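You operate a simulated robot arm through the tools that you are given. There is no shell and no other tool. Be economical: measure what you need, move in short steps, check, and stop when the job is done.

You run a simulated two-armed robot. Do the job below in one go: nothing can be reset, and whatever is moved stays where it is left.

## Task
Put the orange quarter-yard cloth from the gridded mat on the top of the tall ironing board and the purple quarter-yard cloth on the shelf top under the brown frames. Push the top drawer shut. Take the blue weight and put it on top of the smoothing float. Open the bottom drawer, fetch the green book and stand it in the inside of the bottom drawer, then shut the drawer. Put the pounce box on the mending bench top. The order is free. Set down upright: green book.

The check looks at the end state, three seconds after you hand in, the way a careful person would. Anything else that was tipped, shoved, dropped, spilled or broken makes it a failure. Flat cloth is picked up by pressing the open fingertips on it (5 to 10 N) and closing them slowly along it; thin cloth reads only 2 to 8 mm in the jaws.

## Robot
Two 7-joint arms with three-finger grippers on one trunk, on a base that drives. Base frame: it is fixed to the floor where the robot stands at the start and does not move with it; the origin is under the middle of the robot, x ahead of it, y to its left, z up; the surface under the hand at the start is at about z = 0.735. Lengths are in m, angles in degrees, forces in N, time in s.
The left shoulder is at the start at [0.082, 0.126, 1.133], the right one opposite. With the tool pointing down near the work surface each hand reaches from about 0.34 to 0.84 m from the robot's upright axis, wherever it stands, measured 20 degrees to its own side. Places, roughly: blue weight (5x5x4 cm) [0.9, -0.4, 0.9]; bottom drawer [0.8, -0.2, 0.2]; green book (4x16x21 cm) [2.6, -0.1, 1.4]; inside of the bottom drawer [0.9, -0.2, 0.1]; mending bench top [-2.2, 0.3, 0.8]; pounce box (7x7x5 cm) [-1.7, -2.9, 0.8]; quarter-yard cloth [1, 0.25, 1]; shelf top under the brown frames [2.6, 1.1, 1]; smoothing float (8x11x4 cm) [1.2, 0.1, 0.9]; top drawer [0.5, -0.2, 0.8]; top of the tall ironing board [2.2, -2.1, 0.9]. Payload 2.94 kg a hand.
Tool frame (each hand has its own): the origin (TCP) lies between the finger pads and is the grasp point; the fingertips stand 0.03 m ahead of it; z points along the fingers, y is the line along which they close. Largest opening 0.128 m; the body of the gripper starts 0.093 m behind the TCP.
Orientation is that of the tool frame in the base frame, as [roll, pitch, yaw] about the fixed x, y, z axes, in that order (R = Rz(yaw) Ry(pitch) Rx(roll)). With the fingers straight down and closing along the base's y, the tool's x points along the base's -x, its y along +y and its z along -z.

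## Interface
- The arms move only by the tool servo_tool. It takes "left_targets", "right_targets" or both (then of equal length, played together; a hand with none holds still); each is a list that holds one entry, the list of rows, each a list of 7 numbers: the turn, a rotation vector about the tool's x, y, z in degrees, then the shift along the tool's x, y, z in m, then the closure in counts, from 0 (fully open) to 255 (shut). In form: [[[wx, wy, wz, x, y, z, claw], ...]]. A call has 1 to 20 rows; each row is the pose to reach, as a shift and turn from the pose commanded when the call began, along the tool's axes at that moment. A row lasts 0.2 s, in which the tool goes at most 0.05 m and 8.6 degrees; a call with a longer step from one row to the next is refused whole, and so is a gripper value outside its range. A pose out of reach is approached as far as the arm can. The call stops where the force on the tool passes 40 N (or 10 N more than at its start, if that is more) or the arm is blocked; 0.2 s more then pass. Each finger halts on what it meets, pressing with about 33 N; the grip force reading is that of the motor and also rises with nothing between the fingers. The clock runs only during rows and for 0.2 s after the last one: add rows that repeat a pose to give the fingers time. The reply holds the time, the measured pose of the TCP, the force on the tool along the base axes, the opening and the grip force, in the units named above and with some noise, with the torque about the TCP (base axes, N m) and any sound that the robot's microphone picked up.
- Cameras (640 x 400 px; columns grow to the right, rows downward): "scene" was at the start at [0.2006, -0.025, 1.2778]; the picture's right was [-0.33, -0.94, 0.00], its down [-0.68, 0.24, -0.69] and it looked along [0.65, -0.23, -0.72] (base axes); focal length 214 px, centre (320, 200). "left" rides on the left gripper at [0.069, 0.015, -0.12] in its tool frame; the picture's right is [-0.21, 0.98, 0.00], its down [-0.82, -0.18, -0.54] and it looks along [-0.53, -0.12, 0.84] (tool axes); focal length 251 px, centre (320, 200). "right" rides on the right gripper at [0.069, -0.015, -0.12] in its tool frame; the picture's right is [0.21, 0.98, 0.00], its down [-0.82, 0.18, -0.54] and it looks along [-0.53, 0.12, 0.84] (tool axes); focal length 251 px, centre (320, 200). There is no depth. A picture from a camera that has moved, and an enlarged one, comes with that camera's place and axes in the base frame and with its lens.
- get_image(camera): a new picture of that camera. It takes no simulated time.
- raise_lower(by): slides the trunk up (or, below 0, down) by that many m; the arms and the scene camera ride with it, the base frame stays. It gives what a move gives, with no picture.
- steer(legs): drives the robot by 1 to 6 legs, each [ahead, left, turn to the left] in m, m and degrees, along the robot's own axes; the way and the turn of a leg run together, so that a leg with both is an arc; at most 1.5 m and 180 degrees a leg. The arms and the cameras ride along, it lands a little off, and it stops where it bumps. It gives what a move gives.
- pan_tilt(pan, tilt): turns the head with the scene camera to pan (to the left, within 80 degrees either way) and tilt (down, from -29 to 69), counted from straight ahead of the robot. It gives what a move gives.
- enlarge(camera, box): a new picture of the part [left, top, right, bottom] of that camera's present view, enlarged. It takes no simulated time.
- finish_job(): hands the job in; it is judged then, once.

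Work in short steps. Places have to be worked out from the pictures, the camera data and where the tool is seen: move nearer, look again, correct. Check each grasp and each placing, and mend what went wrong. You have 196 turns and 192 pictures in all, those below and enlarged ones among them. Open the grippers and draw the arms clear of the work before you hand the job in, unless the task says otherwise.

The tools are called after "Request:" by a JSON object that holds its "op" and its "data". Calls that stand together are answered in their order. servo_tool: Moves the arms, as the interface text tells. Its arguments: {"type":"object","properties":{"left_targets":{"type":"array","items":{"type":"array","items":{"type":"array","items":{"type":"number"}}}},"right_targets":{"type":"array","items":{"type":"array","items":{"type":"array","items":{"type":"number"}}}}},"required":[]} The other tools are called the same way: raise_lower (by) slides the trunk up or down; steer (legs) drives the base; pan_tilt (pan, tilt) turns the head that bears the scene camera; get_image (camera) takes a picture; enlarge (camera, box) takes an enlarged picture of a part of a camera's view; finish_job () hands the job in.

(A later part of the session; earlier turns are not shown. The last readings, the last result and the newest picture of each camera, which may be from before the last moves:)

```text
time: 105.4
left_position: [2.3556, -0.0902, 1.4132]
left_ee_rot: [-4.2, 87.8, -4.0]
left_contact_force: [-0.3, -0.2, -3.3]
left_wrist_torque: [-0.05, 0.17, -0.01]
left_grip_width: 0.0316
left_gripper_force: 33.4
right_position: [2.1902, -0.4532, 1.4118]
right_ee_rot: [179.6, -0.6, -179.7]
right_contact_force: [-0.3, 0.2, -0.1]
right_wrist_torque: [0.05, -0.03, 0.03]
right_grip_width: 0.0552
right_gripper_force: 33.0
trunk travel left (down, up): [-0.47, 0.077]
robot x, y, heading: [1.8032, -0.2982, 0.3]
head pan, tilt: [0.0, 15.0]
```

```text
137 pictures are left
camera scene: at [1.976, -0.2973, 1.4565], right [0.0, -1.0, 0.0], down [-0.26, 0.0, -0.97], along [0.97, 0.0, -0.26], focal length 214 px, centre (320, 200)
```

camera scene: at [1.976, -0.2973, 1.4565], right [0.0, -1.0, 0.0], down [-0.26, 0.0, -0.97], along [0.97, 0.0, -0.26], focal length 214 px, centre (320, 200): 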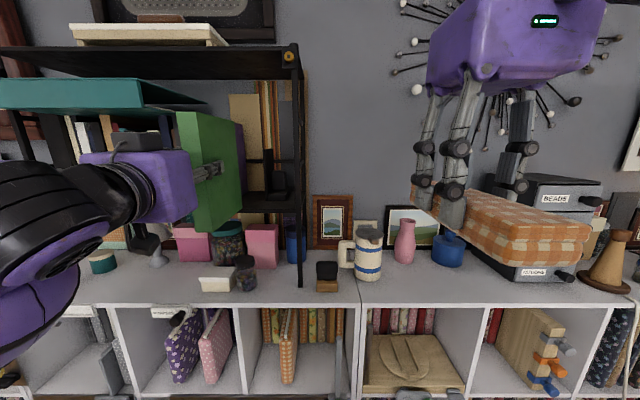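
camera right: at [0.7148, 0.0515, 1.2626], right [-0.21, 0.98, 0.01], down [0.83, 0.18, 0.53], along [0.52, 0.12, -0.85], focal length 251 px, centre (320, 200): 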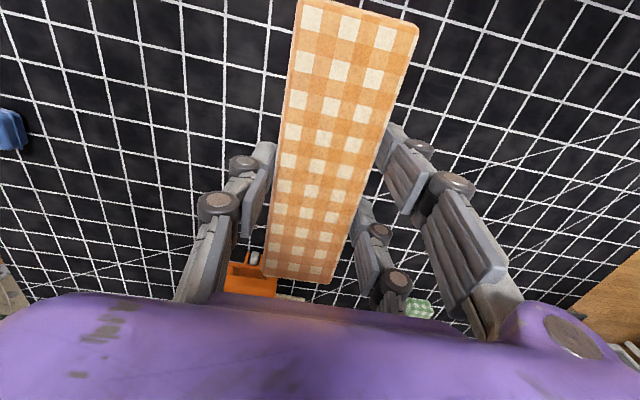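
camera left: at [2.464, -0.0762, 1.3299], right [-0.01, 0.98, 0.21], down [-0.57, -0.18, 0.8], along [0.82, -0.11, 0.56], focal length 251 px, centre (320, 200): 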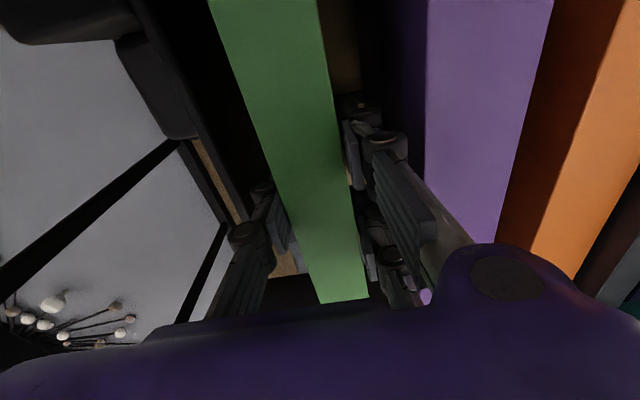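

Backing stopped on something at x≈1.80 (light touch). The book's far edge is at ~2.50, clear of the post (x≈2.54). I ease 1.2 cm forward and look behind-left at what was touched.

Request:
{"op": "steer", "data": {"legs": [[0.012, 0, 0]]}}

Request:
{"op": "pan_tilt", "data": {"pan": -70, "tilt": 45}}

Request:
{"op": "get_image", "data": {"camera": "scene"}}

```text
time: 106.1
left_position: [2.3642, -0.0875, 1.4148]
left_ee_rot: [-4.1, 87.4, -4.1]
left_contact_force: [-0.9, 0.5, -3.1]
left_wrist_torque: [-0.01, 0.18, -0.03]
left_grip_width: 0.0319
left_gripper_force: 32.9
right_position: [2.1998, -0.4527, 1.4127]
right_ee_rot: [179.8, -0.4, -179.7]
right_contact_force: [-0.4, -0.3, -0.6]
right_wrist_torque: [0.03, -0.07, -0.01]
right_grip_width: 0.0552
right_gripper_force: 33.5
trunk travel left (down, up): [-0.47, 0.077]
robot x, y, heading: [1.813, -0.2983, 0.2]
head pan, tilt: [0.0, 15.0]
```

```text
time: 107.5
left_position: [2.3686, -0.088, 1.4139]
left_ee_rot: [-4.4, 87.7, -4.2]
left_contact_force: [0.1, -0.3, -3.1]
left_wrist_torque: [0.02, 0.2, -0.01]
left_grip_width: 0.0313
left_gripper_force: 33.4
right_position: [2.2021, -0.4524, 1.412]
right_ee_rot: [179.6, -0.6, -179.8]
right_contact_force: [0.3, 0.3, -0.1]
right_wrist_torque: [0.04, 0.04, 0.02]
right_grip_width: 0.055
right_gripper_force: 33.5
trunk travel left (down, up): [-0.47, 0.077]
robot x, y, heading: [1.8145, -0.2981, 0.1]
head pan, tilt: [-70.0, 45.0]
```

```text
136 pictures are left
camera scene: at [1.9227, -0.3734, 1.4097], right [-0.94, -0.34, 0.0], down [-0.24, 0.66, -0.71], along [0.24, -0.66, -0.71], focal length 214 px, centre (320, 200)
```

scene: 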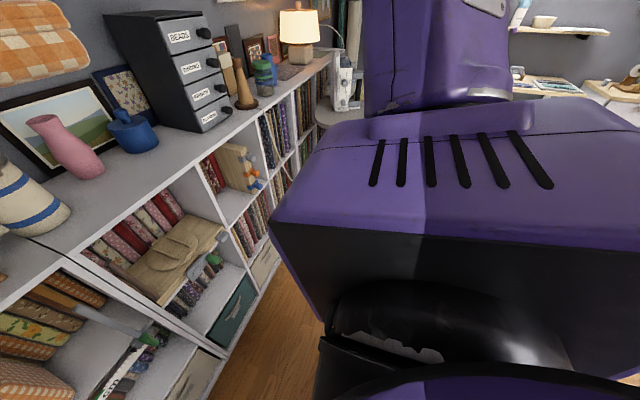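

Items on this shelf lower than z 1.3 lie under the book's path, and the bead drawers start at x≈2.575. I drive right 0.62 m, then back 0.45 m past the table corner, and look toward the ironing board.

Request:
{"op": "steer", "data": {"legs": [[0, -0.62, 0], [-0.4, -0.1, 0]]}}

Request:
{"op": "pan_tilt", "data": {"pan": -45, "tilt": 25}}

Request:
{"op": "get_image", "data": {"camera": "scene"}}

```text
time: 115.6
left_position: [1.9768, -0.8071, 1.4128]
left_ee_rot: [-4.9, 87.7, -4.4]
left_contact_force: [-0.3, 0.5, -3.5]
left_wrist_torque: [-0.03, 0.16, -0.01]
left_grip_width: 0.0316
left_gripper_force: 32.4
right_position: [1.8124, -1.1716, 1.4122]
right_ee_rot: [179.8, -0.7, -179.3]
right_contact_force: [0.6, 0.3, -2.3]
right_wrist_torque: [-0.03, 0.01, 0.01]
right_grip_width: 0.0552
right_gripper_force: 33.0
trunk travel left (down, up): [-0.47, 0.077]
robot x, y, heading: [1.4207, -1.0213, 0.5]
head pan, tilt: [-70.0, 45.0]
```

```text
time: 116.5
left_position: [1.977, -0.8071, 1.4124]
left_ee_rot: [-4.8, 87.7, -4.2]
left_contact_force: [0.5, 0.2, -3.6]
left_wrist_torque: [0.0, 0.18, 0.0]
left_grip_width: 0.0315
left_gripper_force: 32.9
right_position: [1.8114, -1.1726, 1.4122]
right_ee_rot: [179.8, -0.5, -179.3]
right_contact_force: [-0.9, -0.8, -2.0]
right_wrist_torque: [-0.02, 0.02, -0.01]
right_grip_width: 0.055
right_gripper_force: 33.0
trunk travel left (down, up): [-0.47, 0.077]
robot x, y, heading: [1.4253, -1.0194, 0.5]
head pan, tilt: [-45.0, 25.0]
```

```text
135 pictures are left
camera scene: at [1.5696, -1.0833, 1.4402], right [-0.7, -0.71, 0.0], down [-0.3, 0.3, -0.91], along [0.65, -0.64, -0.42], focal length 214 px, centre (320, 200)
```

scene: 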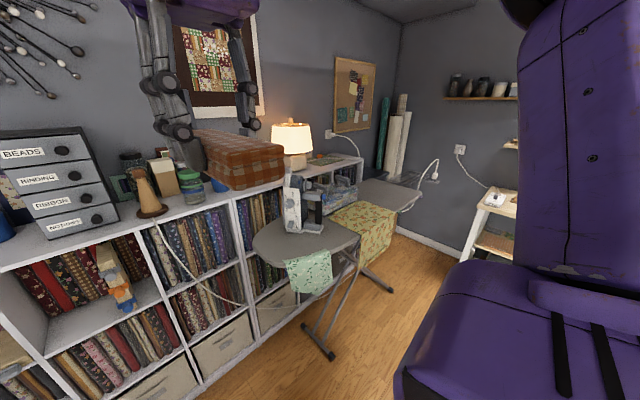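

The tall board runs along y from −1.44 to −2.58 at x≈2.2; its far part (≈[2.18, −2.35]) is bare grey. I drive right 1.2 m and look closely.

Request:
{"op": "steer", "data": {"legs": [[0, -1.2, 0]]}}

Request:
{"op": "pan_tilt", "data": {"pan": -10, "tilt": 35}}

Request:
{"op": "get_image", "data": {"camera": "scene"}}

Request:
{"op": "get_image", "data": {"camera": "right"}}

```text
time: 127.2
left_position: [1.9831, -2.0062, 1.4136]
left_ee_rot: [-4.7, 87.7, -4.5]
left_contact_force: [0.1, 0.1, -2.9]
left_wrist_torque: [0.02, 0.18, -0.02]
left_grip_width: 0.0316
left_gripper_force: 32.9
right_position: [1.8181, -2.3713, 1.4113]
right_ee_rot: [179.7, -0.6, -179.6]
right_contact_force: [-0.1, -0.3, -1.0]
right_wrist_torque: [0.02, -0.01, -0.03]
right_grip_width: 0.0555
right_gripper_force: 32.8
trunk travel left (down, up): [-0.47, 0.077]
robot x, y, heading: [1.4326, -2.2147, 0.2]
head pan, tilt: [-45.0, 25.0]
```

```text
time: 128.2
left_position: [1.9841, -2.0059, 1.4131]
left_ee_rot: [-4.8, 87.7, -4.5]
left_contact_force: [-0.3, 0.5, -2.7]
left_wrist_torque: [-0.01, 0.17, 0.0]
left_grip_width: 0.0315
left_gripper_force: 33.4
right_position: [1.817, -2.3704, 1.4117]
right_ee_rot: [179.7, -0.7, -179.6]
right_contact_force: [0.1, -0.4, -0.3]
right_wrist_torque: [0.03, 0.0, -0.03]
right_grip_width: 0.0553
right_gripper_force: 33.1
trunk travel left (down, up): [-0.47, 0.077]
robot x, y, heading: [1.4248, -2.2168, 0.2]
head pan, tilt: [-10.0, 35.0]
```

```text
134 pictures are left
camera scene: at [1.5969, -2.231, 1.4245], right [-0.17, -0.99, 0.0], down [-0.56, 0.1, -0.82], along [0.81, -0.14, -0.57], focal length 214 px, centre (320, 200)
```

scene: 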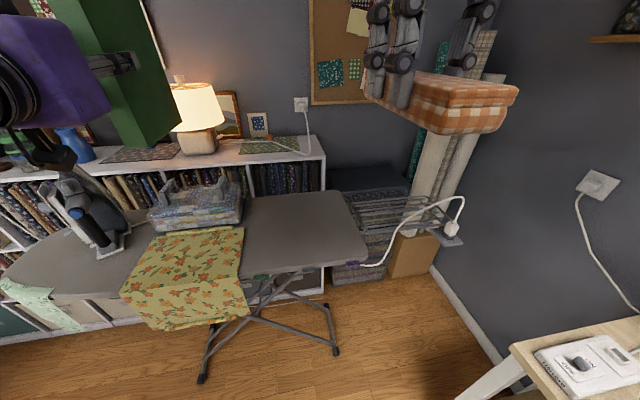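

```text
133 pictures are left
camera right: at [1.75, -2.3878, 1.5328], right [-0.22, 0.98, 0.01], down [0.83, 0.18, 0.53], along [0.52, 0.12, -0.85], focal length 251 px, centre (320, 200)
```

right: 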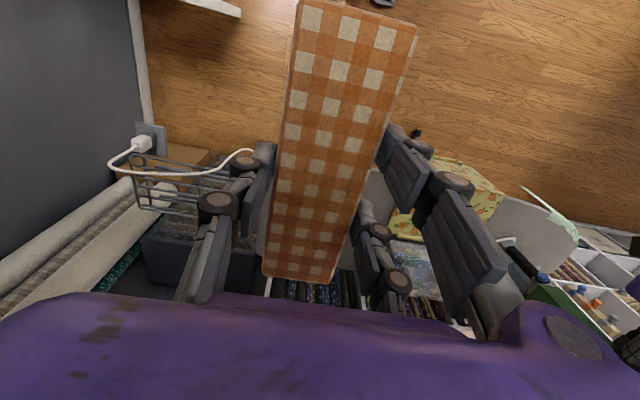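

The bare area spans x 2.03–2.36, y −2.09…−2.45, z≈0.88. I drive forward 0.165 and left 0.09, lower the trunk by 0.12, then reach to [2.19, −2.28].

Request:
{"op": "steer", "data": {"legs": [[0.165, 0.09, 0]]}}

Request:
{"op": "raise_lower", "data": {"by": -0.12}}

Request:
{"op": "servo_tool", "data": {"right_targets": [[[0, 0, 0, -0.03, 0, 0.03, 255], [0, 0, 0, -0.06, 0, 0.06, 255], [0, 0, 0, -0.09, 0, 0.09, 255], [0, 0, 0, -0.12, 0, 0.12, 255], [0, 0, 0, -0.15, 0, 0.15, 255], [0, 0, 0, -0.18, 0, 0.19, 255], [0, 0, 0, -0.2, 0, 0.23, 255], [0, 0, 0, -0.21, 0, 0.27, 255]]]}}

Request:
{"op": "get_image", "data": {"camera": "right"}}

Request:
{"op": "get_image", "data": {"camera": "scene"}}

```text
time: 129.8
left_position: [2.1465, -1.9179, 1.4139]
left_ee_rot: [-3.9, 87.6, -3.6]
left_contact_force: [-0.3, 0.7, -3.1]
left_wrist_torque: [0.0, 0.2, -0.03]
left_grip_width: 0.0317
left_gripper_force: 32.8
right_position: [1.9783, -2.2824, 1.4136]
right_ee_rot: [179.7, -0.5, -179.7]
right_contact_force: [-0.5, 0.1, -1.6]
right_wrist_torque: [0.02, 0.0, 0.02]
right_grip_width: 0.0553
right_gripper_force: 33.0
trunk travel left (down, up): [-0.47, 0.077]
robot x, y, heading: [1.5967, -2.1261, 0.1]
head pan, tilt: [-10.0, 35.0]
```

```text
time: 131.3
left_position: [2.1921, -1.9174, 1.2026]
left_ee_rot: [-178.7, 82.3, -178.5]
left_contact_force: [0.5, 0.2, -2.8]
left_wrist_torque: [0.02, 0.17, -0.03]
left_grip_width: 0.0315
left_gripper_force: 32.6
right_position: [1.9804, -2.2818, 1.2925]
right_ee_rot: [179.7, -0.5, -179.7]
right_contact_force: [-0.6, -0.6, -1.5]
right_wrist_torque: [0.0, 0.01, -0.04]
right_grip_width: 0.0553
right_gripper_force: 32.8
trunk travel left (down, up): [-0.35, 0.197]
robot x, y, heading: [1.5906, -2.128, 0.0]
head pan, tilt: [-10.0, 35.0]
```

```text
time: 133.1
left_position: [2.195, -1.9181, 1.2023]
left_ee_rot: [-178.8, 82.3, -178.8]
left_contact_force: [0.1, 0.5, -3.2]
left_wrist_torque: [0.02, 0.13, -0.01]
left_grip_width: 0.0315
left_gripper_force: 32.9
right_position: [2.1907, -2.2807, 1.0205]
right_ee_rot: [179.7, -0.5, -179.6]
right_contact_force: [1.2, -0.5, -0.6]
right_wrist_torque: [0.02, 0.02, 0.04]
right_grip_width: 0.0551
right_gripper_force: 33.1
trunk travel left (down, up): [-0.35, 0.197]
robot x, y, heading: [1.591, -2.1314, -0.0]
head pan, tilt: [-10.0, 35.0]
```

```text
132 pictures are left
camera right: at [2.1228, -2.2972, 1.1403], right [-0.22, 0.98, 0.01], down [0.83, 0.18, 0.53], along [0.52, 0.12, -0.84], focal length 251 px, centre (320, 200)
```

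right: 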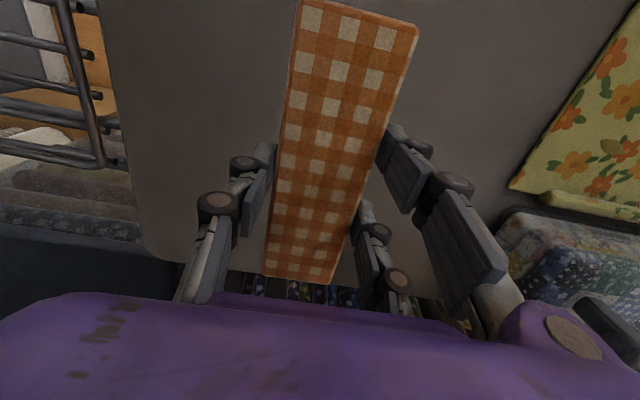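

```text
131 pictures are left
camera scene: at [1.8066, -2.1418, 1.294], right [-0.17, -0.99, 0.0], down [-0.57, 0.1, -0.82], along [0.81, -0.14, -0.57], focal length 214 px, centre (320, 200)
```

scene: 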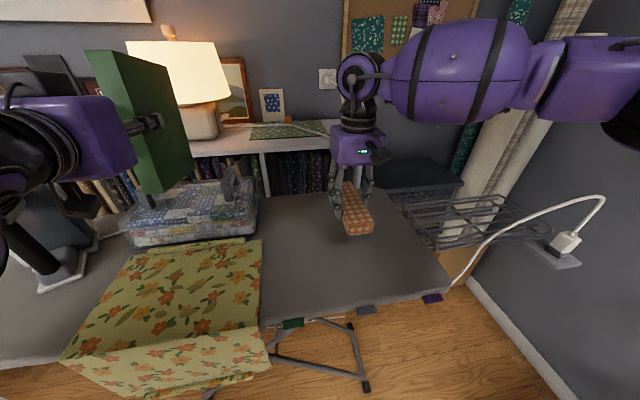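

Left hand shifted lower during the trunk move (book bottom ≈1.09), so I raise it a little while lowering the orange cloth slowly to the board.

Request:
{"op": "servo_tool", "data": {"left_targets": [[[0, 0, 0, -0.015, 0, 0, 255], [0, 0, 0, -0.03, 0, 0, 255], [0, 0, 0, -0.045, 0, 0, 255], [0, 0, 0, -0.06, 0, 0, 255], [0, 0, 0, -0.06, 0, 0, 255], [0, 0, 0, -0.06, 0, 0, 255]]], "right_targets": [[[0, 0, 0, 0, 0, 0.025, 255], [0, 0, 0, 0, 0, 0.05, 255], [0, 0, 0, 0, 0, 0.065, 255], [0, 0, 0, 0, 0, 0.075, 255], [0, 0, 0, 0, 0, 0.08, 255], [0, 0, 0, 0, 0, 0.085, 255]]]}}

Request:
{"op": "get_image", "data": {"camera": "scene"}}

```text
time: 134.5
left_position: [2.202, -1.9172, 1.2611]
left_ee_rot: [-178.8, 82.4, -178.5]
left_contact_force: [-0.1, 0.3, -2.6]
left_wrist_torque: [0.0, 0.16, -0.03]
left_grip_width: 0.0317
left_gripper_force: 32.9
right_position: [2.19, -2.2861, 0.9401]
right_ee_rot: [179.7, -0.5, -179.7]
right_contact_force: [0.0, 0.4, -1.3]
right_wrist_torque: [0.01, 0.02, -0.02]
right_grip_width: 0.0553
right_gripper_force: 32.7
right hand out of reach, approached as far as the arm can: row 3, 4, 5, 6
trunk travel left (down, up): [-0.35, 0.197]
robot x, y, heading: [1.5964, -2.1248, 0.0]
head pan, tilt: [-10.0, 35.0]
```

```text
130 pictures are left
camera scene: at [1.8055, -2.1413, 1.2942], right [-0.17, -0.99, 0.0], down [-0.57, 0.1, -0.82], along [0.81, -0.14, -0.57], focal length 214 px, centre (320, 200)
```

scene: 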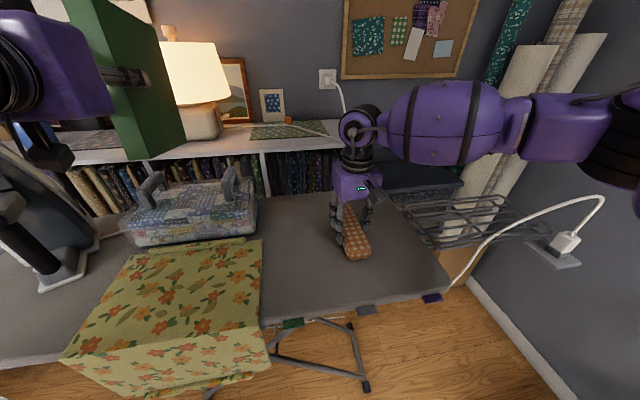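

The right arm is at its reach limit 2 cm or so above the board. I lower the trunk by 0.02 at a time.

Request:
{"op": "raise_lower", "data": {"by": -0.018}}

```text
time: 135.1
left_position: [2.201, -1.9176, 1.2423]
left_ee_rot: [-179.2, 82.2, -179.1]
left_contact_force: [0.1, -0.3, -3.1]
left_wrist_torque: [0.04, 0.16, 0.0]
left_grip_width: 0.0315
left_gripper_force: 32.8
right_position: [2.1892, -2.2853, 0.9288]
right_ee_rot: [179.3, -0.2, -179.7]
right_contact_force: [-8.3, 1.0, 13.7]
right_wrist_torque: [-0.46, 0.18, -0.29]
right_grip_width: 0.0553
right_gripper_force: 33.5
trunk travel left (down, up): [-0.332, 0.215]
robot x, y, heading: [1.5924, -2.1273, 0.2]
head pan, tilt: [-10.0, 35.0]
stopped: the force on the tool passed its limit at 50 N (the readings are from after the stop); the commanded pose is now the measured one
```

Contact at TCP z≈0.929 — the cloth is on the board. I ease up a couple of mm, open and lift.

Request:
{"op": "servo_tool", "data": {"right_targets": [[[0, 0, 0, 0, 0, -0.002, 220], [0, 0, 0, 0, 0, -0.003, 140], [0, 0, 0, 0, 0, -0.003, 90], [0, 0, 0, 0, 0, -0.003, 60], [0, 0, 0, 0, 0, -0.03, 60], [0, 0, 0, 0, 0, -0.07, 60], [0, 0, 0, 0.0, 0, -0.11, 60], [0, 0, 0, 0.04, 0, -0.14, 60], [0, 0, 0, 0.08, 0, -0.17, 60], [0, 0, 0, 0.12, 0, -0.2, 60]]]}}

Request:
{"op": "get_image", "data": {"camera": "scene"}}

```text
time: 137.3
left_position: [2.2004, -1.9183, 1.243]
left_ee_rot: [-179.0, 82.3, -178.9]
left_contact_force: [0.2, 0.1, -2.2]
left_wrist_torque: [-0.01, 0.15, -0.02]
left_grip_width: 0.0315
left_gripper_force: 32.9
right_position: [2.0692, -2.2882, 1.1275]
right_ee_rot: [179.5, 0.0, -179.7]
right_contact_force: [-0.6, -0.2, 0.1]
right_wrist_torque: [0.03, -0.05, -0.01]
right_grip_width: 0.0979
right_gripper_force: 0.1
trunk travel left (down, up): [-0.332, 0.215]
robot x, y, heading: [1.5923, -2.1271, -0.0]
head pan, tilt: [-10.0, 35.0]
```

```text
129 pictures are left
camera scene: at [1.8074, -2.1413, 1.2768], right [-0.17, -0.99, 0.0], down [-0.56, 0.1, -0.82], along [0.81, -0.14, -0.57], focal length 214 px, centre (320, 200)
```

scene: 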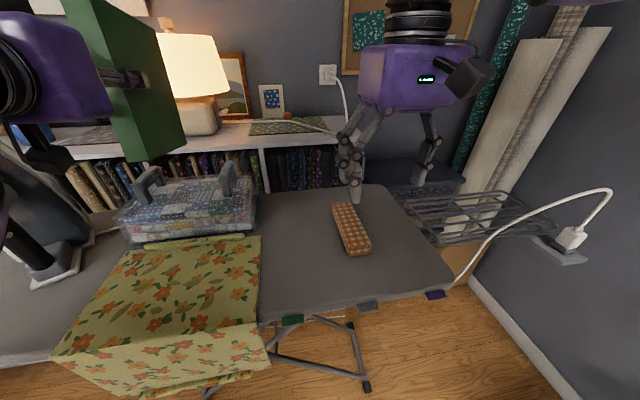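

Orange is placed. The right hand is free now, and the pounce box and mending bench lie on the way back round, so I'll do those next with the book still in the left hand. I back off 0.45 m, turn 180° and look.

Request:
{"op": "steer", "data": {"legs": [[-0.45, 0, 0], [0, 0, 90], [0, 0, 90]]}}

Request:
{"op": "pan_tilt", "data": {"pan": 10, "tilt": 25}}

Request:
{"op": "get_image", "data": {"camera": "scene"}}

```text
time: 147.6
left_position: [0.525, -2.3243, 1.2423]
left_ee_rot: [-179.0, 82.3, -0.2]
left_contact_force: [0.0, -0.2, -3.5]
left_wrist_torque: [0.01, -0.16, 0.01]
left_grip_width: 0.0314
left_gripper_force: 32.7
right_position: [0.6646, -1.9555, 1.1272]
right_ee_rot: [179.6, -0.3, -1.0]
right_contact_force: [0.2, -0.1, 0.0]
right_wrist_torque: [0.02, 0.05, 0.01]
right_grip_width: 0.0977
right_gripper_force: 0.0
trunk travel left (down, up): [-0.332, 0.215]
robot x, y, heading: [1.1403, -2.1259, 178.7]
head pan, tilt: [-10.0, 35.0]
```

```text
time: 148.4
left_position: [0.5256, -2.3241, 1.2425]
left_ee_rot: [-179.1, 82.2, -0.3]
left_contact_force: [-0.7, -0.8, -2.7]
left_wrist_torque: [0.01, -0.17, 0.01]
left_grip_width: 0.0314
left_gripper_force: 33.3
right_position: [0.6653, -1.9568, 1.1273]
right_ee_rot: [179.5, -0.1, -1.1]
right_contact_force: [0.5, 1.1, -1.0]
right_wrist_torque: [0.0, 0.0, 0.0]
right_grip_width: 0.0977
right_gripper_force: 0.0
trunk travel left (down, up): [-0.332, 0.215]
robot x, y, heading: [1.1394, -2.1245, 178.9]
head pan, tilt: [10.0, 25.0]
```

```text
128 pictures are left
camera scene: at [0.9205, -2.1376, 1.2922], right [-0.15, 0.99, 0.0], down [0.42, 0.06, -0.91], along [-0.9, -0.14, -0.42], focal length 214 px, centre (320, 200)
```

scene: 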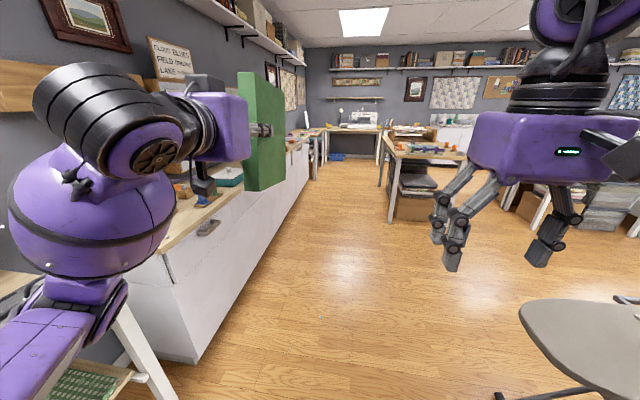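

The counter front runs at y≈−2.9; the way ahead is clear. I drive forward 2.2 m along y≈−2.12 and look for the pounce box.

Request:
{"op": "steer", "data": {"legs": [[1.1, 0, 0], [1.1, 0, 0]]}}

Request:
{"op": "pan_tilt", "data": {"pan": 35, "tilt": 25}}

Request:
{"op": "get_image", "data": {"camera": "scene"}}

```text
time: 159.3
left_position: [-1.68, -2.2757, 1.2423]
left_ee_rot: [-179.0, 82.2, -0.2]
left_contact_force: [0.2, 0.5, -3.3]
left_wrist_torque: [0.04, -0.19, 0.0]
left_grip_width: 0.0317
left_gripper_force: 32.7
right_position: [-1.5412, -1.908, 1.1284]
right_ee_rot: [179.6, -0.3, -1.0]
right_contact_force: [0.5, -0.2, 0.9]
right_wrist_torque: [-0.01, -0.01, 0.02]
right_grip_width: 0.0979
right_gripper_force: 0.1
trunk travel left (down, up): [-0.332, 0.215]
robot x, y, heading: [-1.0684, -2.0811, 178.8]
head pan, tilt: [10.0, 25.0]
```

```text
time: 160.2
left_position: [-1.6797, -2.2771, 1.2415]
left_ee_rot: [-179.1, 82.3, -0.1]
left_contact_force: [0.9, 0.5, -3.2]
left_wrist_torque: [0.02, -0.13, 0.01]
left_grip_width: 0.0314
left_gripper_force: 33.2
right_position: [-1.5406, -1.9093, 1.1264]
right_ee_rot: [179.6, -0.2, -0.9]
right_contact_force: [0.3, -0.2, 0.0]
right_wrist_torque: [0.0, -0.03, 0.02]
right_grip_width: 0.0981
right_gripper_force: 0.1
trunk travel left (down, up): [-0.332, 0.215]
robot x, y, heading: [-1.0659, -2.0759, 178.3]
head pan, tilt: [35.0, 25.0]
```

```text
127 pictures are left
camera scene: at [-1.2705, -2.1265, 1.2922], right [-0.56, 0.83, 0.0], down [0.35, 0.24, -0.91], along [-0.75, -0.5, -0.42], focal length 214 px, centre (320, 200)
```

scene: 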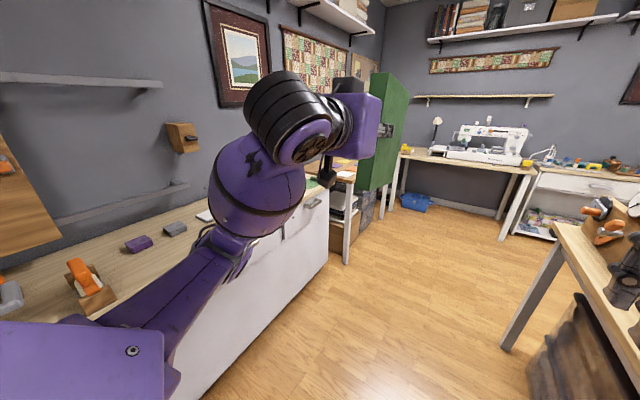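

I drive forward 0.45 m and turn left 90° to face the counter.

Request:
{"op": "steer", "data": {"legs": [[0.45, 0, 0], [0, 0, 90]]}}

Request:
{"op": "pan_tilt", "data": {"pan": -15, "tilt": 35}}

Request:
{"op": "get_image", "data": {"camera": "scene"}}

```text
time: 166.8
left_position: [-1.3266, -2.6858, 1.2416]
left_ee_rot: [-179.1, 82.1, 89.2]
left_contact_force: [0.7, 0.1, -3.9]
left_wrist_torque: [0.17, -0.01, -0.01]
left_grip_width: 0.0314
left_gripper_force: 32.5
right_position: [-1.6925, -2.543, 1.128]
right_ee_rot: [179.5, -0.3, 88.4]
right_contact_force: [-0.3, -0.7, 0.2]
right_wrist_torque: [0.0, 0.01, -0.05]
right_grip_width: 0.0978
right_gripper_force: 0.0
trunk travel left (down, up): [-0.332, 0.215]
robot x, y, heading: [-1.5199, -2.0673, -91.4]
head pan, tilt: [35.0, 25.0]
```

```text
time: 167.9
left_position: [-1.3273, -2.6865, 1.2422]
left_ee_rot: [-179.2, 82.2, 89.2]
left_contact_force: [0.0, 0.1, -3.4]
left_wrist_torque: [0.16, -0.02, -0.01]
left_grip_width: 0.0317
left_gripper_force: 33.2
right_position: [-1.6931, -2.5443, 1.1264]
right_ee_rot: [179.6, -0.2, 88.4]
right_contact_force: [-0.9, -0.2, -0.4]
right_wrist_torque: [0.01, -0.02, -0.01]
right_grip_width: 0.0977
right_gripper_force: 0.1
trunk travel left (down, up): [-0.332, 0.215]
robot x, y, heading: [-1.5152, -2.0694, -91.6]
head pan, tilt: [-15.0, 35.0]
```

```text
126 pictures are left
camera scene: at [-1.5458, -2.282, 1.2765], right [-0.96, 0.29, 0.0], down [0.17, 0.55, -0.82], along [-0.24, -0.78, -0.57], focal length 214 px, centre (320, 200)
```

scene: 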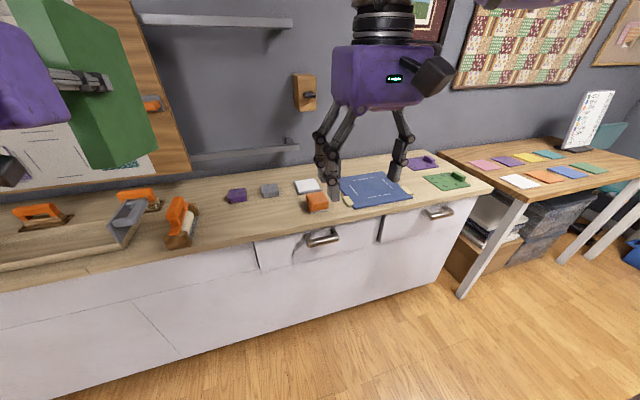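

A small orange box at (317,202) sits at ≈[−1.72, −2.88]. I zoom in to identify it.

Request:
{"op": "enlarge", "data": {"camera": "scene", "box": [210, 150, 430, 260]}}

Request:
{"op": "get_image", "data": {"camera": "right"}}

```text
2.91 times, centred on (320, 205) of scene
camera zoom: at [-1.5458, -2.282, 1.2765], right [-0.96, 0.29, 0.0], down [0.17, 0.55, -0.82], along [-0.24, -0.78, -0.57], focal length 624 px, centre (320, 186)
```

zoom: 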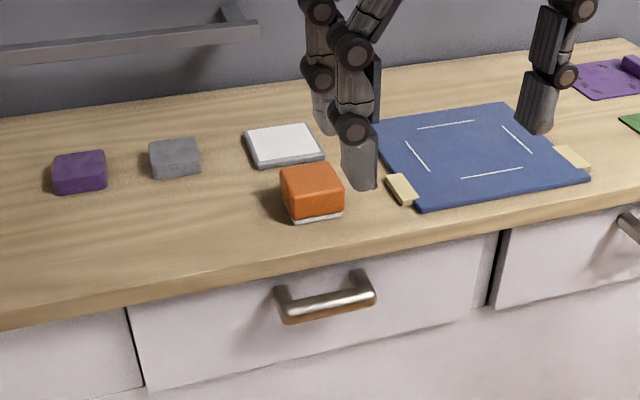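

```text
124 pictures are left
camera right: at [-1.7065, -2.4745, 1.2471], right [0.98, 0.19, 0.01], down [0.15, -0.83, 0.54], along [0.11, -0.53, -0.84], focal length 251 px, centre (320, 200)
```

right: 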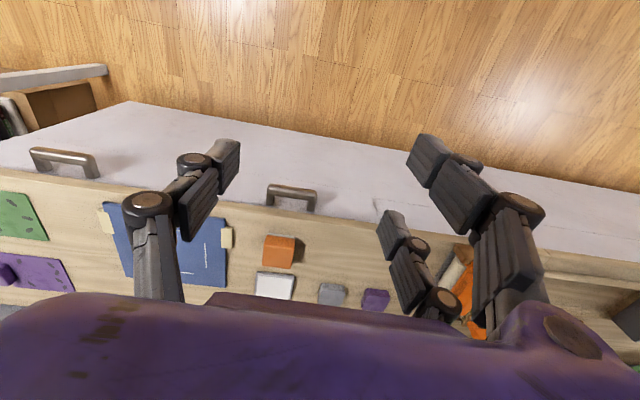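

The orange box with white base (≈7 cm) is the pounce box, centre ≈[−1.716, −2.865], top z≈0.86, counter ≈0.81. I drive 0.2 m forward and move the right hand over it.

Request:
{"op": "steer", "data": {"legs": [[0.2, 0, 0]]}}

Request:
{"op": "servo_tool", "data": {"right_targets": [[[0, 0, 0, -0.03, -0.005, 0, 30], [0, 0, 0, -0.06, -0.01, 0, 30], [0, 0, 0, -0.09, -0.015, 0.02, 30], [0, 0, 0, -0.12, -0.018, 0.05, 30], [0, 0, 0, -0.12, -0.018, 0.08, 30], [0, 0, 0, -0.12, -0.018, 0.1, 30]]]}}

Request:
{"op": "get_image", "data": {"camera": "right"}}

Request:
{"op": "get_image", "data": {"camera": "scene"}}

```text
time: 169.5
left_position: [-1.3341, -2.8862, 1.2428]
left_ee_rot: [-179.1, 82.2, 89.1]
left_contact_force: [1.4, -0.6, -2.9]
left_wrist_torque: [0.16, 0.0, 0.01]
left_grip_width: 0.0316
left_gripper_force: 33.2
right_position: [-1.6999, -2.7429, 1.1266]
right_ee_rot: [179.5, -0.2, 88.4]
right_contact_force: [-0.2, -0.5, -0.1]
right_wrist_torque: [0.0, -0.02, -0.02]
right_grip_width: 0.0977
right_gripper_force: 0.1
trunk travel left (down, up): [-0.332, 0.215]
robot x, y, heading: [-1.5219, -2.2716, -92.0]
head pan, tilt: [-15.0, 35.0]
```

```text
time: 170.9
left_position: [-1.3331, -2.8858, 1.2419]
left_ee_rot: [-179.2, 82.1, 89.1]
left_contact_force: [0.4, -0.7, -2.8]
left_wrist_torque: [0.15, -0.04, 0.0]
left_grip_width: 0.0315
left_gripper_force: 32.8
right_position: [-1.7204, -2.861, 1.0261]
right_ee_rot: [179.4, -0.2, 88.3]
right_contact_force: [-0.4, 0.9, -0.5]
right_wrist_torque: [0.01, 0.03, -0.03]
right_grip_width: 0.113
right_gripper_force: 0.0
trunk travel left (down, up): [-0.332, 0.215]
robot x, y, heading: [-1.5263, -2.2696, -91.8]
head pan, tilt: [-15.0, 35.0]
```

```text
123 pictures are left
camera right: at [-1.7331, -2.7928, 1.146], right [0.98, 0.19, 0.01], down [0.15, -0.83, 0.54], along [0.11, -0.53, -0.84], focal length 251 px, centre (320, 200)
```

right: 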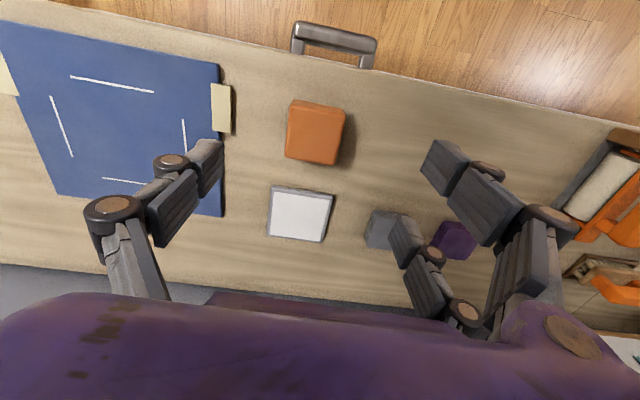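

```text
122 pictures are left
camera scene: at [-1.5525, -2.4814, 1.2763], right [-0.96, 0.29, 0.0], down [0.17, 0.55, -0.82], along [-0.24, -0.78, -0.57], focal length 214 px, centre (320, 200)
```

scene: 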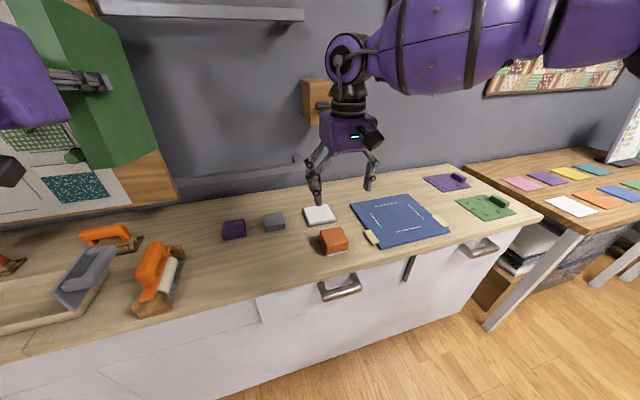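

I shift 1.8 cm forward, descend to TCP z≈0.85, and close.

Request:
{"op": "servo_tool", "data": {"right_targets": [[[0, 0, 0, -0.018, 0.003, 0.03, 40], [0, 0, 0, -0.018, 0.003, 0.07, 50], [0, 0, 0, -0.018, 0.003, 0.11, 55], [0, 0, 0, -0.018, 0.003, 0.14, 60], [0, 0, 0, -0.018, 0.003, 0.16, 60], [0, 0, 0, -0.018, 0.003, 0.174, 60], [0, 0, 0, -0.018, 0.003, 0.174, 60]]]}}

Request:
{"op": "get_image", "data": {"camera": "right"}}

```text
time: 172.5
left_position: [-1.3329, -2.8862, 1.2421]
left_ee_rot: [-179.0, 82.3, 89.2]
left_contact_force: [-0.2, -0.5, -2.7]
left_wrist_torque: [0.18, -0.01, 0.03]
left_grip_width: 0.0319
left_gripper_force: 33.1
right_position: [-1.7378, -2.8836, 0.8651]
right_ee_rot: [179.3, -0.1, 88.4]
right_contact_force: [-0.1, -0.6, 6.9]
right_wrist_torque: [-0.11, -0.38, -0.06]
right_grip_width: 0.1011
right_gripper_force: 2.0
right hand out of reach, approached as far as the arm can: row 3, 4, 5, 6, 7
trunk travel left (down, up): [-0.332, 0.215]
robot x, y, heading: [-1.5255, -2.2633, -91.8]
head pan, tilt: [-15.0, 35.0]
```

```text
121 pictures are left
camera right: at [-1.7516, -2.8146, 0.9854], right [0.98, 0.19, 0.01], down [0.15, -0.83, 0.54], along [0.11, -0.53, -0.84], focal length 251 px, centre (320, 200)
```

right: 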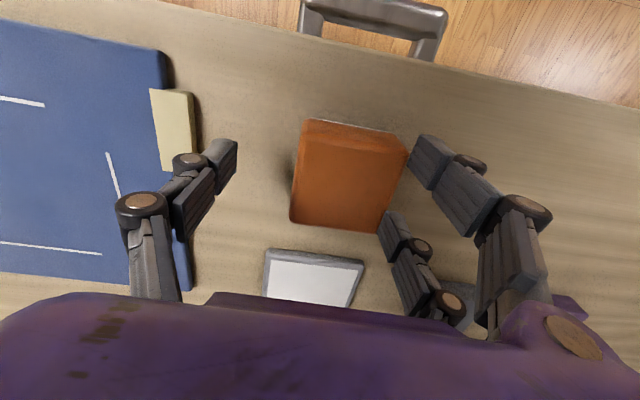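

The arm hit its reach limit and drifted 2 cm sideways, touching the box with one finger. I lift a little, lower the trunk for reach, and recentre.

Request:
{"op": "servo_tool", "data": {"right_targets": [[[0, 0, 0, 0, 0, -0.03, 30], [0, 0, 0, 0, 0.01, -0.06, 30], [0, 0, 0, 0, 0.02, -0.1, 30], [0, 0, 0, 0, 0.02, -0.13, 30]]]}}

Request:
{"op": "raise_lower", "data": {"by": -0.08}}

Request:
{"op": "get_image", "data": {"camera": "right"}}

```text
time: 173.5
left_position: [-1.3326, -2.8837, 1.242]
left_ee_rot: [-179.1, 82.1, 89.2]
left_contact_force: [-0.6, 0.4, -2.8]
left_wrist_torque: [0.18, -0.02, 0.02]
left_grip_width: 0.0313
left_gripper_force: 33.5
right_position: [-1.7186, -2.8851, 0.9957]
right_ee_rot: [179.5, -0.1, 88.4]
right_contact_force: [1.0, 0.7, 0.1]
right_wrist_torque: [0.0, 0.0, 0.01]
right_grip_width: 0.1129
right_gripper_force: 0.2
trunk travel left (down, up): [-0.332, 0.215]
robot x, y, heading: [-1.5241, -2.2702, -91.8]
head pan, tilt: [-15.0, 35.0]
```

```text
time: 174.7
left_position: [-1.3337, -2.8852, 1.1633]
left_ee_rot: [-179.1, 82.1, 89.0]
left_contact_force: [-0.4, -0.3, -3.3]
left_wrist_torque: [0.2, -0.01, -0.01]
left_grip_width: 0.0315
left_gripper_force: 33.1
right_position: [-1.7184, -2.8856, 0.9153]
right_ee_rot: [179.5, -0.1, 88.4]
right_contact_force: [0.2, -0.4, 1.4]
right_wrist_torque: [-0.01, -0.01, 0.04]
right_grip_width: 0.1129
right_gripper_force: 0.1
trunk travel left (down, up): [-0.252, 0.295]
robot x, y, heading: [-1.5247, -2.2733, -91.8]
head pan, tilt: [-15.0, 35.0]
```

```text
120 pictures are left
camera right: at [-1.7326, -2.8159, 1.0348], right [0.98, 0.19, 0.01], down [0.15, -0.83, 0.54], along [0.11, -0.53, -0.84], focal length 251 px, centre (320, 200)
```

right: 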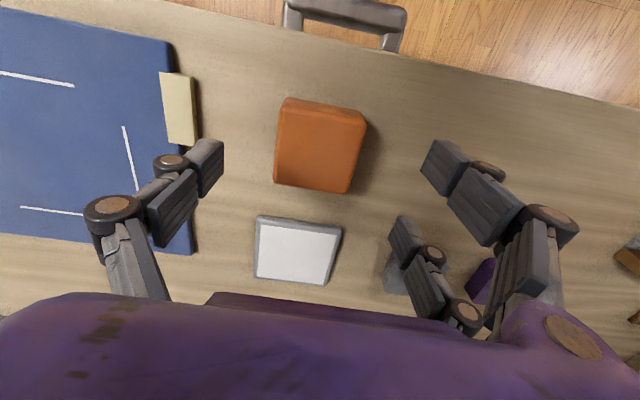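

Now centred on the box. I descend 0.065 and close.

Request:
{"op": "servo_tool", "data": {"right_targets": [[[0, 0, 0, 0, 0, 0.02, 40], [0, 0, 0, 0, 0, 0.04, 50], [0, 0, 0, 0, 0, 0.055, 60], [0, 0, 0, 0, 0, 0.065, 60], [0, 0, 0, 0, 0, 0.065, 90], [0, 0, 0, 0, 0, 0.065, 120], [0, 0, 0, 0, 0, 0.065, 160], [0, 0, 0, 0, 0, 0.065, 255], [0, 0, 0, 0, 0, 0.065, 255]]]}}

Request:
{"op": "get_image", "data": {"camera": "right"}}

```text
time: 176.7
left_position: [-1.3338, -2.8847, 1.1623]
left_ee_rot: [-179.0, 82.2, 89.0]
left_contact_force: [0.0, -0.7, -3.1]
left_wrist_torque: [0.18, -0.01, -0.02]
left_grip_width: 0.0315
left_gripper_force: 32.9
right_position: [-1.7183, -2.8852, 0.849]
right_ee_rot: [179.5, -0.2, 88.4]
right_contact_force: [0.6, -0.3, 0.9]
right_wrist_torque: [-0.02, -0.03, 0.01]
right_grip_width: 0.0672
right_gripper_force: 32.2
trunk travel left (down, up): [-0.252, 0.295]
robot x, y, heading: [-1.5224, -2.2675, -91.8]
head pan, tilt: [-15.0, 35.0]
```

```text
119 pictures are left
camera right: at [-1.7319, -2.8162, 0.9689], right [0.98, 0.19, 0.01], down [0.15, -0.83, 0.54], along [0.11, -0.53, -0.84], focal length 251 px, centre (320, 200)
```

right: 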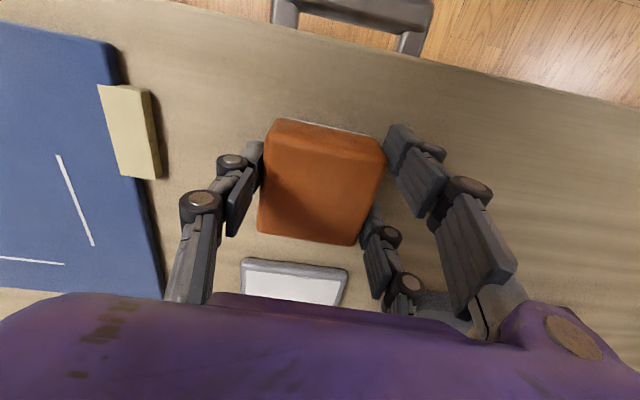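

Gripped (0.067 m). I lift it, back off, turn right to face −x, and retreat east for an overview toward the mending bench.

Request:
{"op": "servo_tool", "data": {"right_targets": [[[0, 0, 0, 0, 0, -0.03, 255], [0, 0, 0, 0.01, 0, -0.07, 255], [0, 0, 0, 0.03, 0, -0.11, 255], [0, 0, 0, 0.06, 0, -0.15, 255], [0, 0, 0, 0.09, 0, -0.19, 255], [0, 0, 0, 0.12, 0, -0.22, 255]]]}}

Request:
{"op": "steer", "data": {"legs": [[-0.2, 0, 0], [0, 0, -90], [-0.9, 0, 0]]}}

Request:
{"op": "pan_tilt", "data": {"pan": -35, "tilt": 20}}

Request:
{"op": "get_image", "data": {"camera": "scene"}}

```text
time: 178.1
left_position: [-1.3335, -2.8845, 1.1629]
left_ee_rot: [-179.1, 82.1, 89.0]
left_contact_force: [-0.3, 0.9, -3.2]
left_wrist_torque: [0.19, -0.01, 0.01]
left_grip_width: 0.0317
left_gripper_force: 33.4
right_position: [-1.7178, -2.7626, 1.0707]
right_ee_rot: [179.5, -0.1, 88.4]
right_contact_force: [-0.4, -0.7, -0.7]
right_wrist_torque: [-0.01, -0.01, -0.02]
right_grip_width: 0.0673
right_gripper_force: 33.0
trunk travel left (down, up): [-0.252, 0.295]
robot x, y, heading: [-1.5244, -2.2704, -91.5]
head pan, tilt: [-15.0, 35.0]
```

```text
time: 187.8
left_position: [-1.2381, -2.285, 1.1615]
left_ee_rot: [-179.1, 82.2, -0.6]
left_contact_force: [1.0, -1.0, -3.5]
left_wrist_torque: [-0.01, -0.16, -0.01]
left_grip_width: 0.0315
left_gripper_force: 32.7
right_position: [-1.1174, -1.8998, 1.0697]
right_ee_rot: [179.5, -0.2, -1.3]
right_contact_force: [-0.5, -0.8, -0.5]
right_wrist_torque: [0.03, 0.01, 0.04]
right_grip_width: 0.0674
right_gripper_force: 32.3
trunk travel left (down, up): [-0.252, 0.295]
robot x, y, heading: [-0.6212, -2.0909, 178.8]
head pan, tilt: [-15.0, 35.0]
```

```text
time: 188.7
left_position: [-1.2364, -2.2842, 1.1615]
left_ee_rot: [-179.0, 82.1, -0.5]
left_contact_force: [0.0, 0.0, -3.9]
left_wrist_torque: [0.01, -0.17, 0.0]
left_grip_width: 0.0317
left_gripper_force: 32.9
right_position: [-1.1186, -1.9003, 1.0698]
right_ee_rot: [179.5, -0.2, -1.2]
right_contact_force: [0.4, -0.5, 0.0]
right_wrist_torque: [-0.01, 0.01, 0.01]
right_grip_width: 0.0671
right_gripper_force: 33.8
trunk travel left (down, up): [-0.252, 0.295]
robot x, y, heading: [-0.6281, -2.0878, 178.7]
head pan, tilt: [-35.0, 20.0]
```

```text
118 pictures are left
camera scene: at [-0.8457, -2.0293, 1.2207], right [0.59, 0.81, 0.0], down [0.28, -0.2, -0.94], along [-0.76, 0.56, -0.34], focal length 214 px, centre (320, 200)
```

scene: 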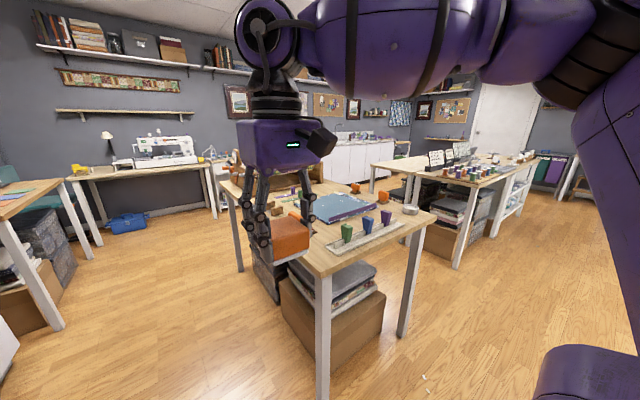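

Table A (tools) is at x<−1.35, y −1.65…−1.0; a bench with thread spools lies beyond near y≈0.3. I back up a bit and drive right to y≈0.3 to look.

Request:
{"op": "steer", "data": {"legs": [[-0.2, 0, 0], [0, -1.2, 0], [0, -1.2, 0]]}}

Request:
{"op": "pan_tilt", "data": {"pan": -5, "tilt": 25}}

Request:
{"op": "get_image", "data": {"camera": "scene"}}

```text
time: 211.1
left_position: [-0.9854, 0.1171, 1.162]
left_ee_rot: [-179.2, 82.2, -0.8]
left_contact_force: [-0.1, 0.7, -2.6]
left_wrist_torque: [-0.03, -0.18, 0.01]
left_grip_width: 0.0315
left_gripper_force: 33.2
right_position: [-0.8658, 0.5027, 1.07]
right_ee_rot: [179.6, -0.1, -1.3]
right_contact_force: [1.0, 0.6, -0.7]
right_wrist_torque: [0.01, -0.04, -0.01]
right_grip_width: 0.0669
right_gripper_force: 33.1
trunk travel left (down, up): [-0.252, 0.295]
robot x, y, heading: [-0.3716, 0.3097, 178.5]
head pan, tilt: [-35.0, 20.0]
```

```text
time: 212.0
left_position: [-0.985, 0.1174, 1.1622]
left_ee_rot: [-179.2, 82.1, -0.7]
left_contact_force: [-0.5, 0.0, -3.0]
left_wrist_torque: [0.0, -0.16, 0.0]
left_grip_width: 0.0314
left_gripper_force: 33.1
right_position: [-0.8658, 0.5026, 1.0694]
right_ee_rot: [179.6, -0.1, -1.3]
right_contact_force: [0.8, -0.3, -0.4]
right_wrist_torque: [0.01, -0.04, 0.04]
right_grip_width: 0.0672
right_gripper_force: 32.8
trunk travel left (down, up): [-0.252, 0.295]
robot x, y, heading: [-0.3697, 0.3133, 178.5]
head pan, tilt: [-5.0, 25.0]
```

```text
117 pictures are left
camera scene: at [-0.6105, 0.3271, 1.2127], right [0.11, 0.99, 0.0], down [0.42, -0.05, -0.91], along [-0.9, 0.1, -0.42], focal length 214 px, centre (320, 200)
```

scene: 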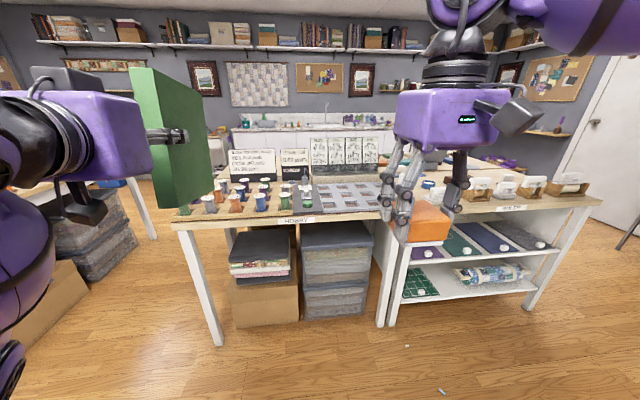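

Two adjacent benches carry labels. I zoom to read them.

Request:
{"op": "enlarge", "data": {"camera": "scene", "box": [170, 150, 390, 240]}}

Request:
{"op": "enlarge", "data": {"camera": "scene", "box": [380, 140, 620, 240]}}

```text
2.91 times, centred on (280, 195) of scene
camera zoom: at [-0.6105, 0.3271, 1.2127], right [0.11, 0.99, 0.0], down [0.42, -0.05, -0.91], along [-0.9, 0.1, -0.42], focal length 624 px, centre (436, 214)
```

zoom: 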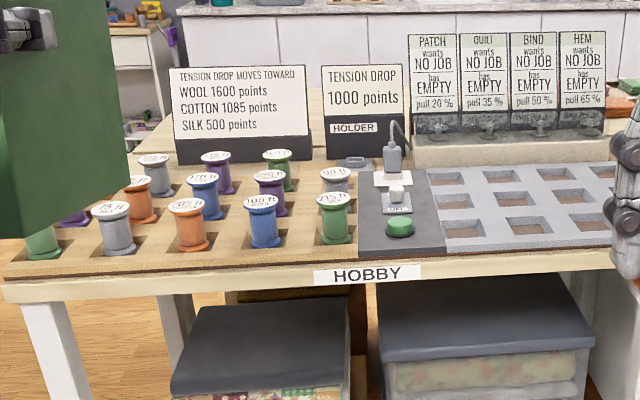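

```text
2.67 times, centred on (500, 190) of scene
camera zoom: at [-0.6105, 0.3271, 1.2127], right [0.11, 0.99, 0.0], down [0.42, -0.05, -0.91], along [-0.9, 0.1, -0.42], focal length 572 px, centre (-160, 227)
```

zoom: 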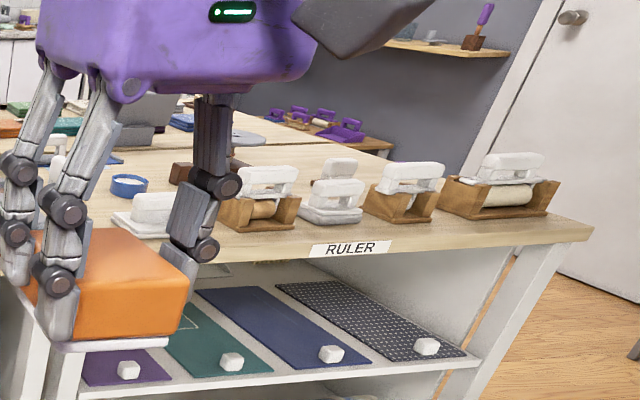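

These are the HOBBY and RULER benches; the mending bench must be behind (x≈−2.2). I go to the corridor at y≈−0.55 between HOBBY and table A and look in.

Request:
{"op": "steer", "data": {"legs": [[0, 0.86, 0], [0.5, 0, 0]]}}

Request:
{"op": "pan_tilt", "data": {"pan": -20, "tilt": 22}}

Request:
{"op": "get_image", "data": {"camera": "scene"}}

```text
time: 222.4
left_position: [-1.5072, -0.7225, 1.1624]
left_ee_rot: [-179.2, 82.0, -0.8]
left_contact_force: [0.2, -0.1, -3.4]
left_wrist_torque: [0.01, -0.17, -0.01]
left_grip_width: 0.0313
left_gripper_force: 32.8
right_position: [-1.3878, -0.3381, 1.0694]
right_ee_rot: [179.5, -0.2, -1.3]
right_contact_force: [-0.4, 0.0, 0.3]
right_wrist_torque: [-0.03, -0.01, -0.01]
right_grip_width: 0.0672
right_gripper_force: 33.0
trunk travel left (down, up): [-0.252, 0.295]
robot x, y, heading: [-0.8939, -0.5296, 178.3]
head pan, tilt: [-5.0, 25.0]
```

```text
time: 223.2
left_position: [-1.5068, -0.7227, 1.161]
left_ee_rot: [-179.2, 82.1, -0.8]
left_contact_force: [-0.4, 0.6, -3.4]
left_wrist_torque: [0.01, -0.18, 0.01]
left_grip_width: 0.0312
left_gripper_force: 32.9
right_position: [-1.388, -0.3372, 1.0707]
right_ee_rot: [179.5, -0.2, -1.3]
right_contact_force: [-0.5, 0.0, -0.9]
right_wrist_torque: [-0.01, 0.0, 0.01]
right_grip_width: 0.0673
right_gripper_force: 32.5
trunk travel left (down, up): [-0.252, 0.295]
robot x, y, heading: [-0.8954, -0.5282, 178.5]
head pan, tilt: [-20.0, 22.0]
```

```text
114 pictures are left
camera scene: at [-1.1265, -0.4901, 1.2175], right [0.37, 0.93, 0.0], down [0.35, -0.14, -0.93], along [-0.86, 0.34, -0.37], focal length 214 px, centre (320, 200)
```

scene: 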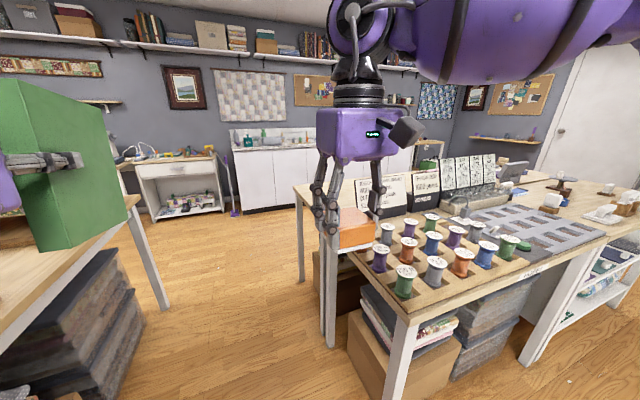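

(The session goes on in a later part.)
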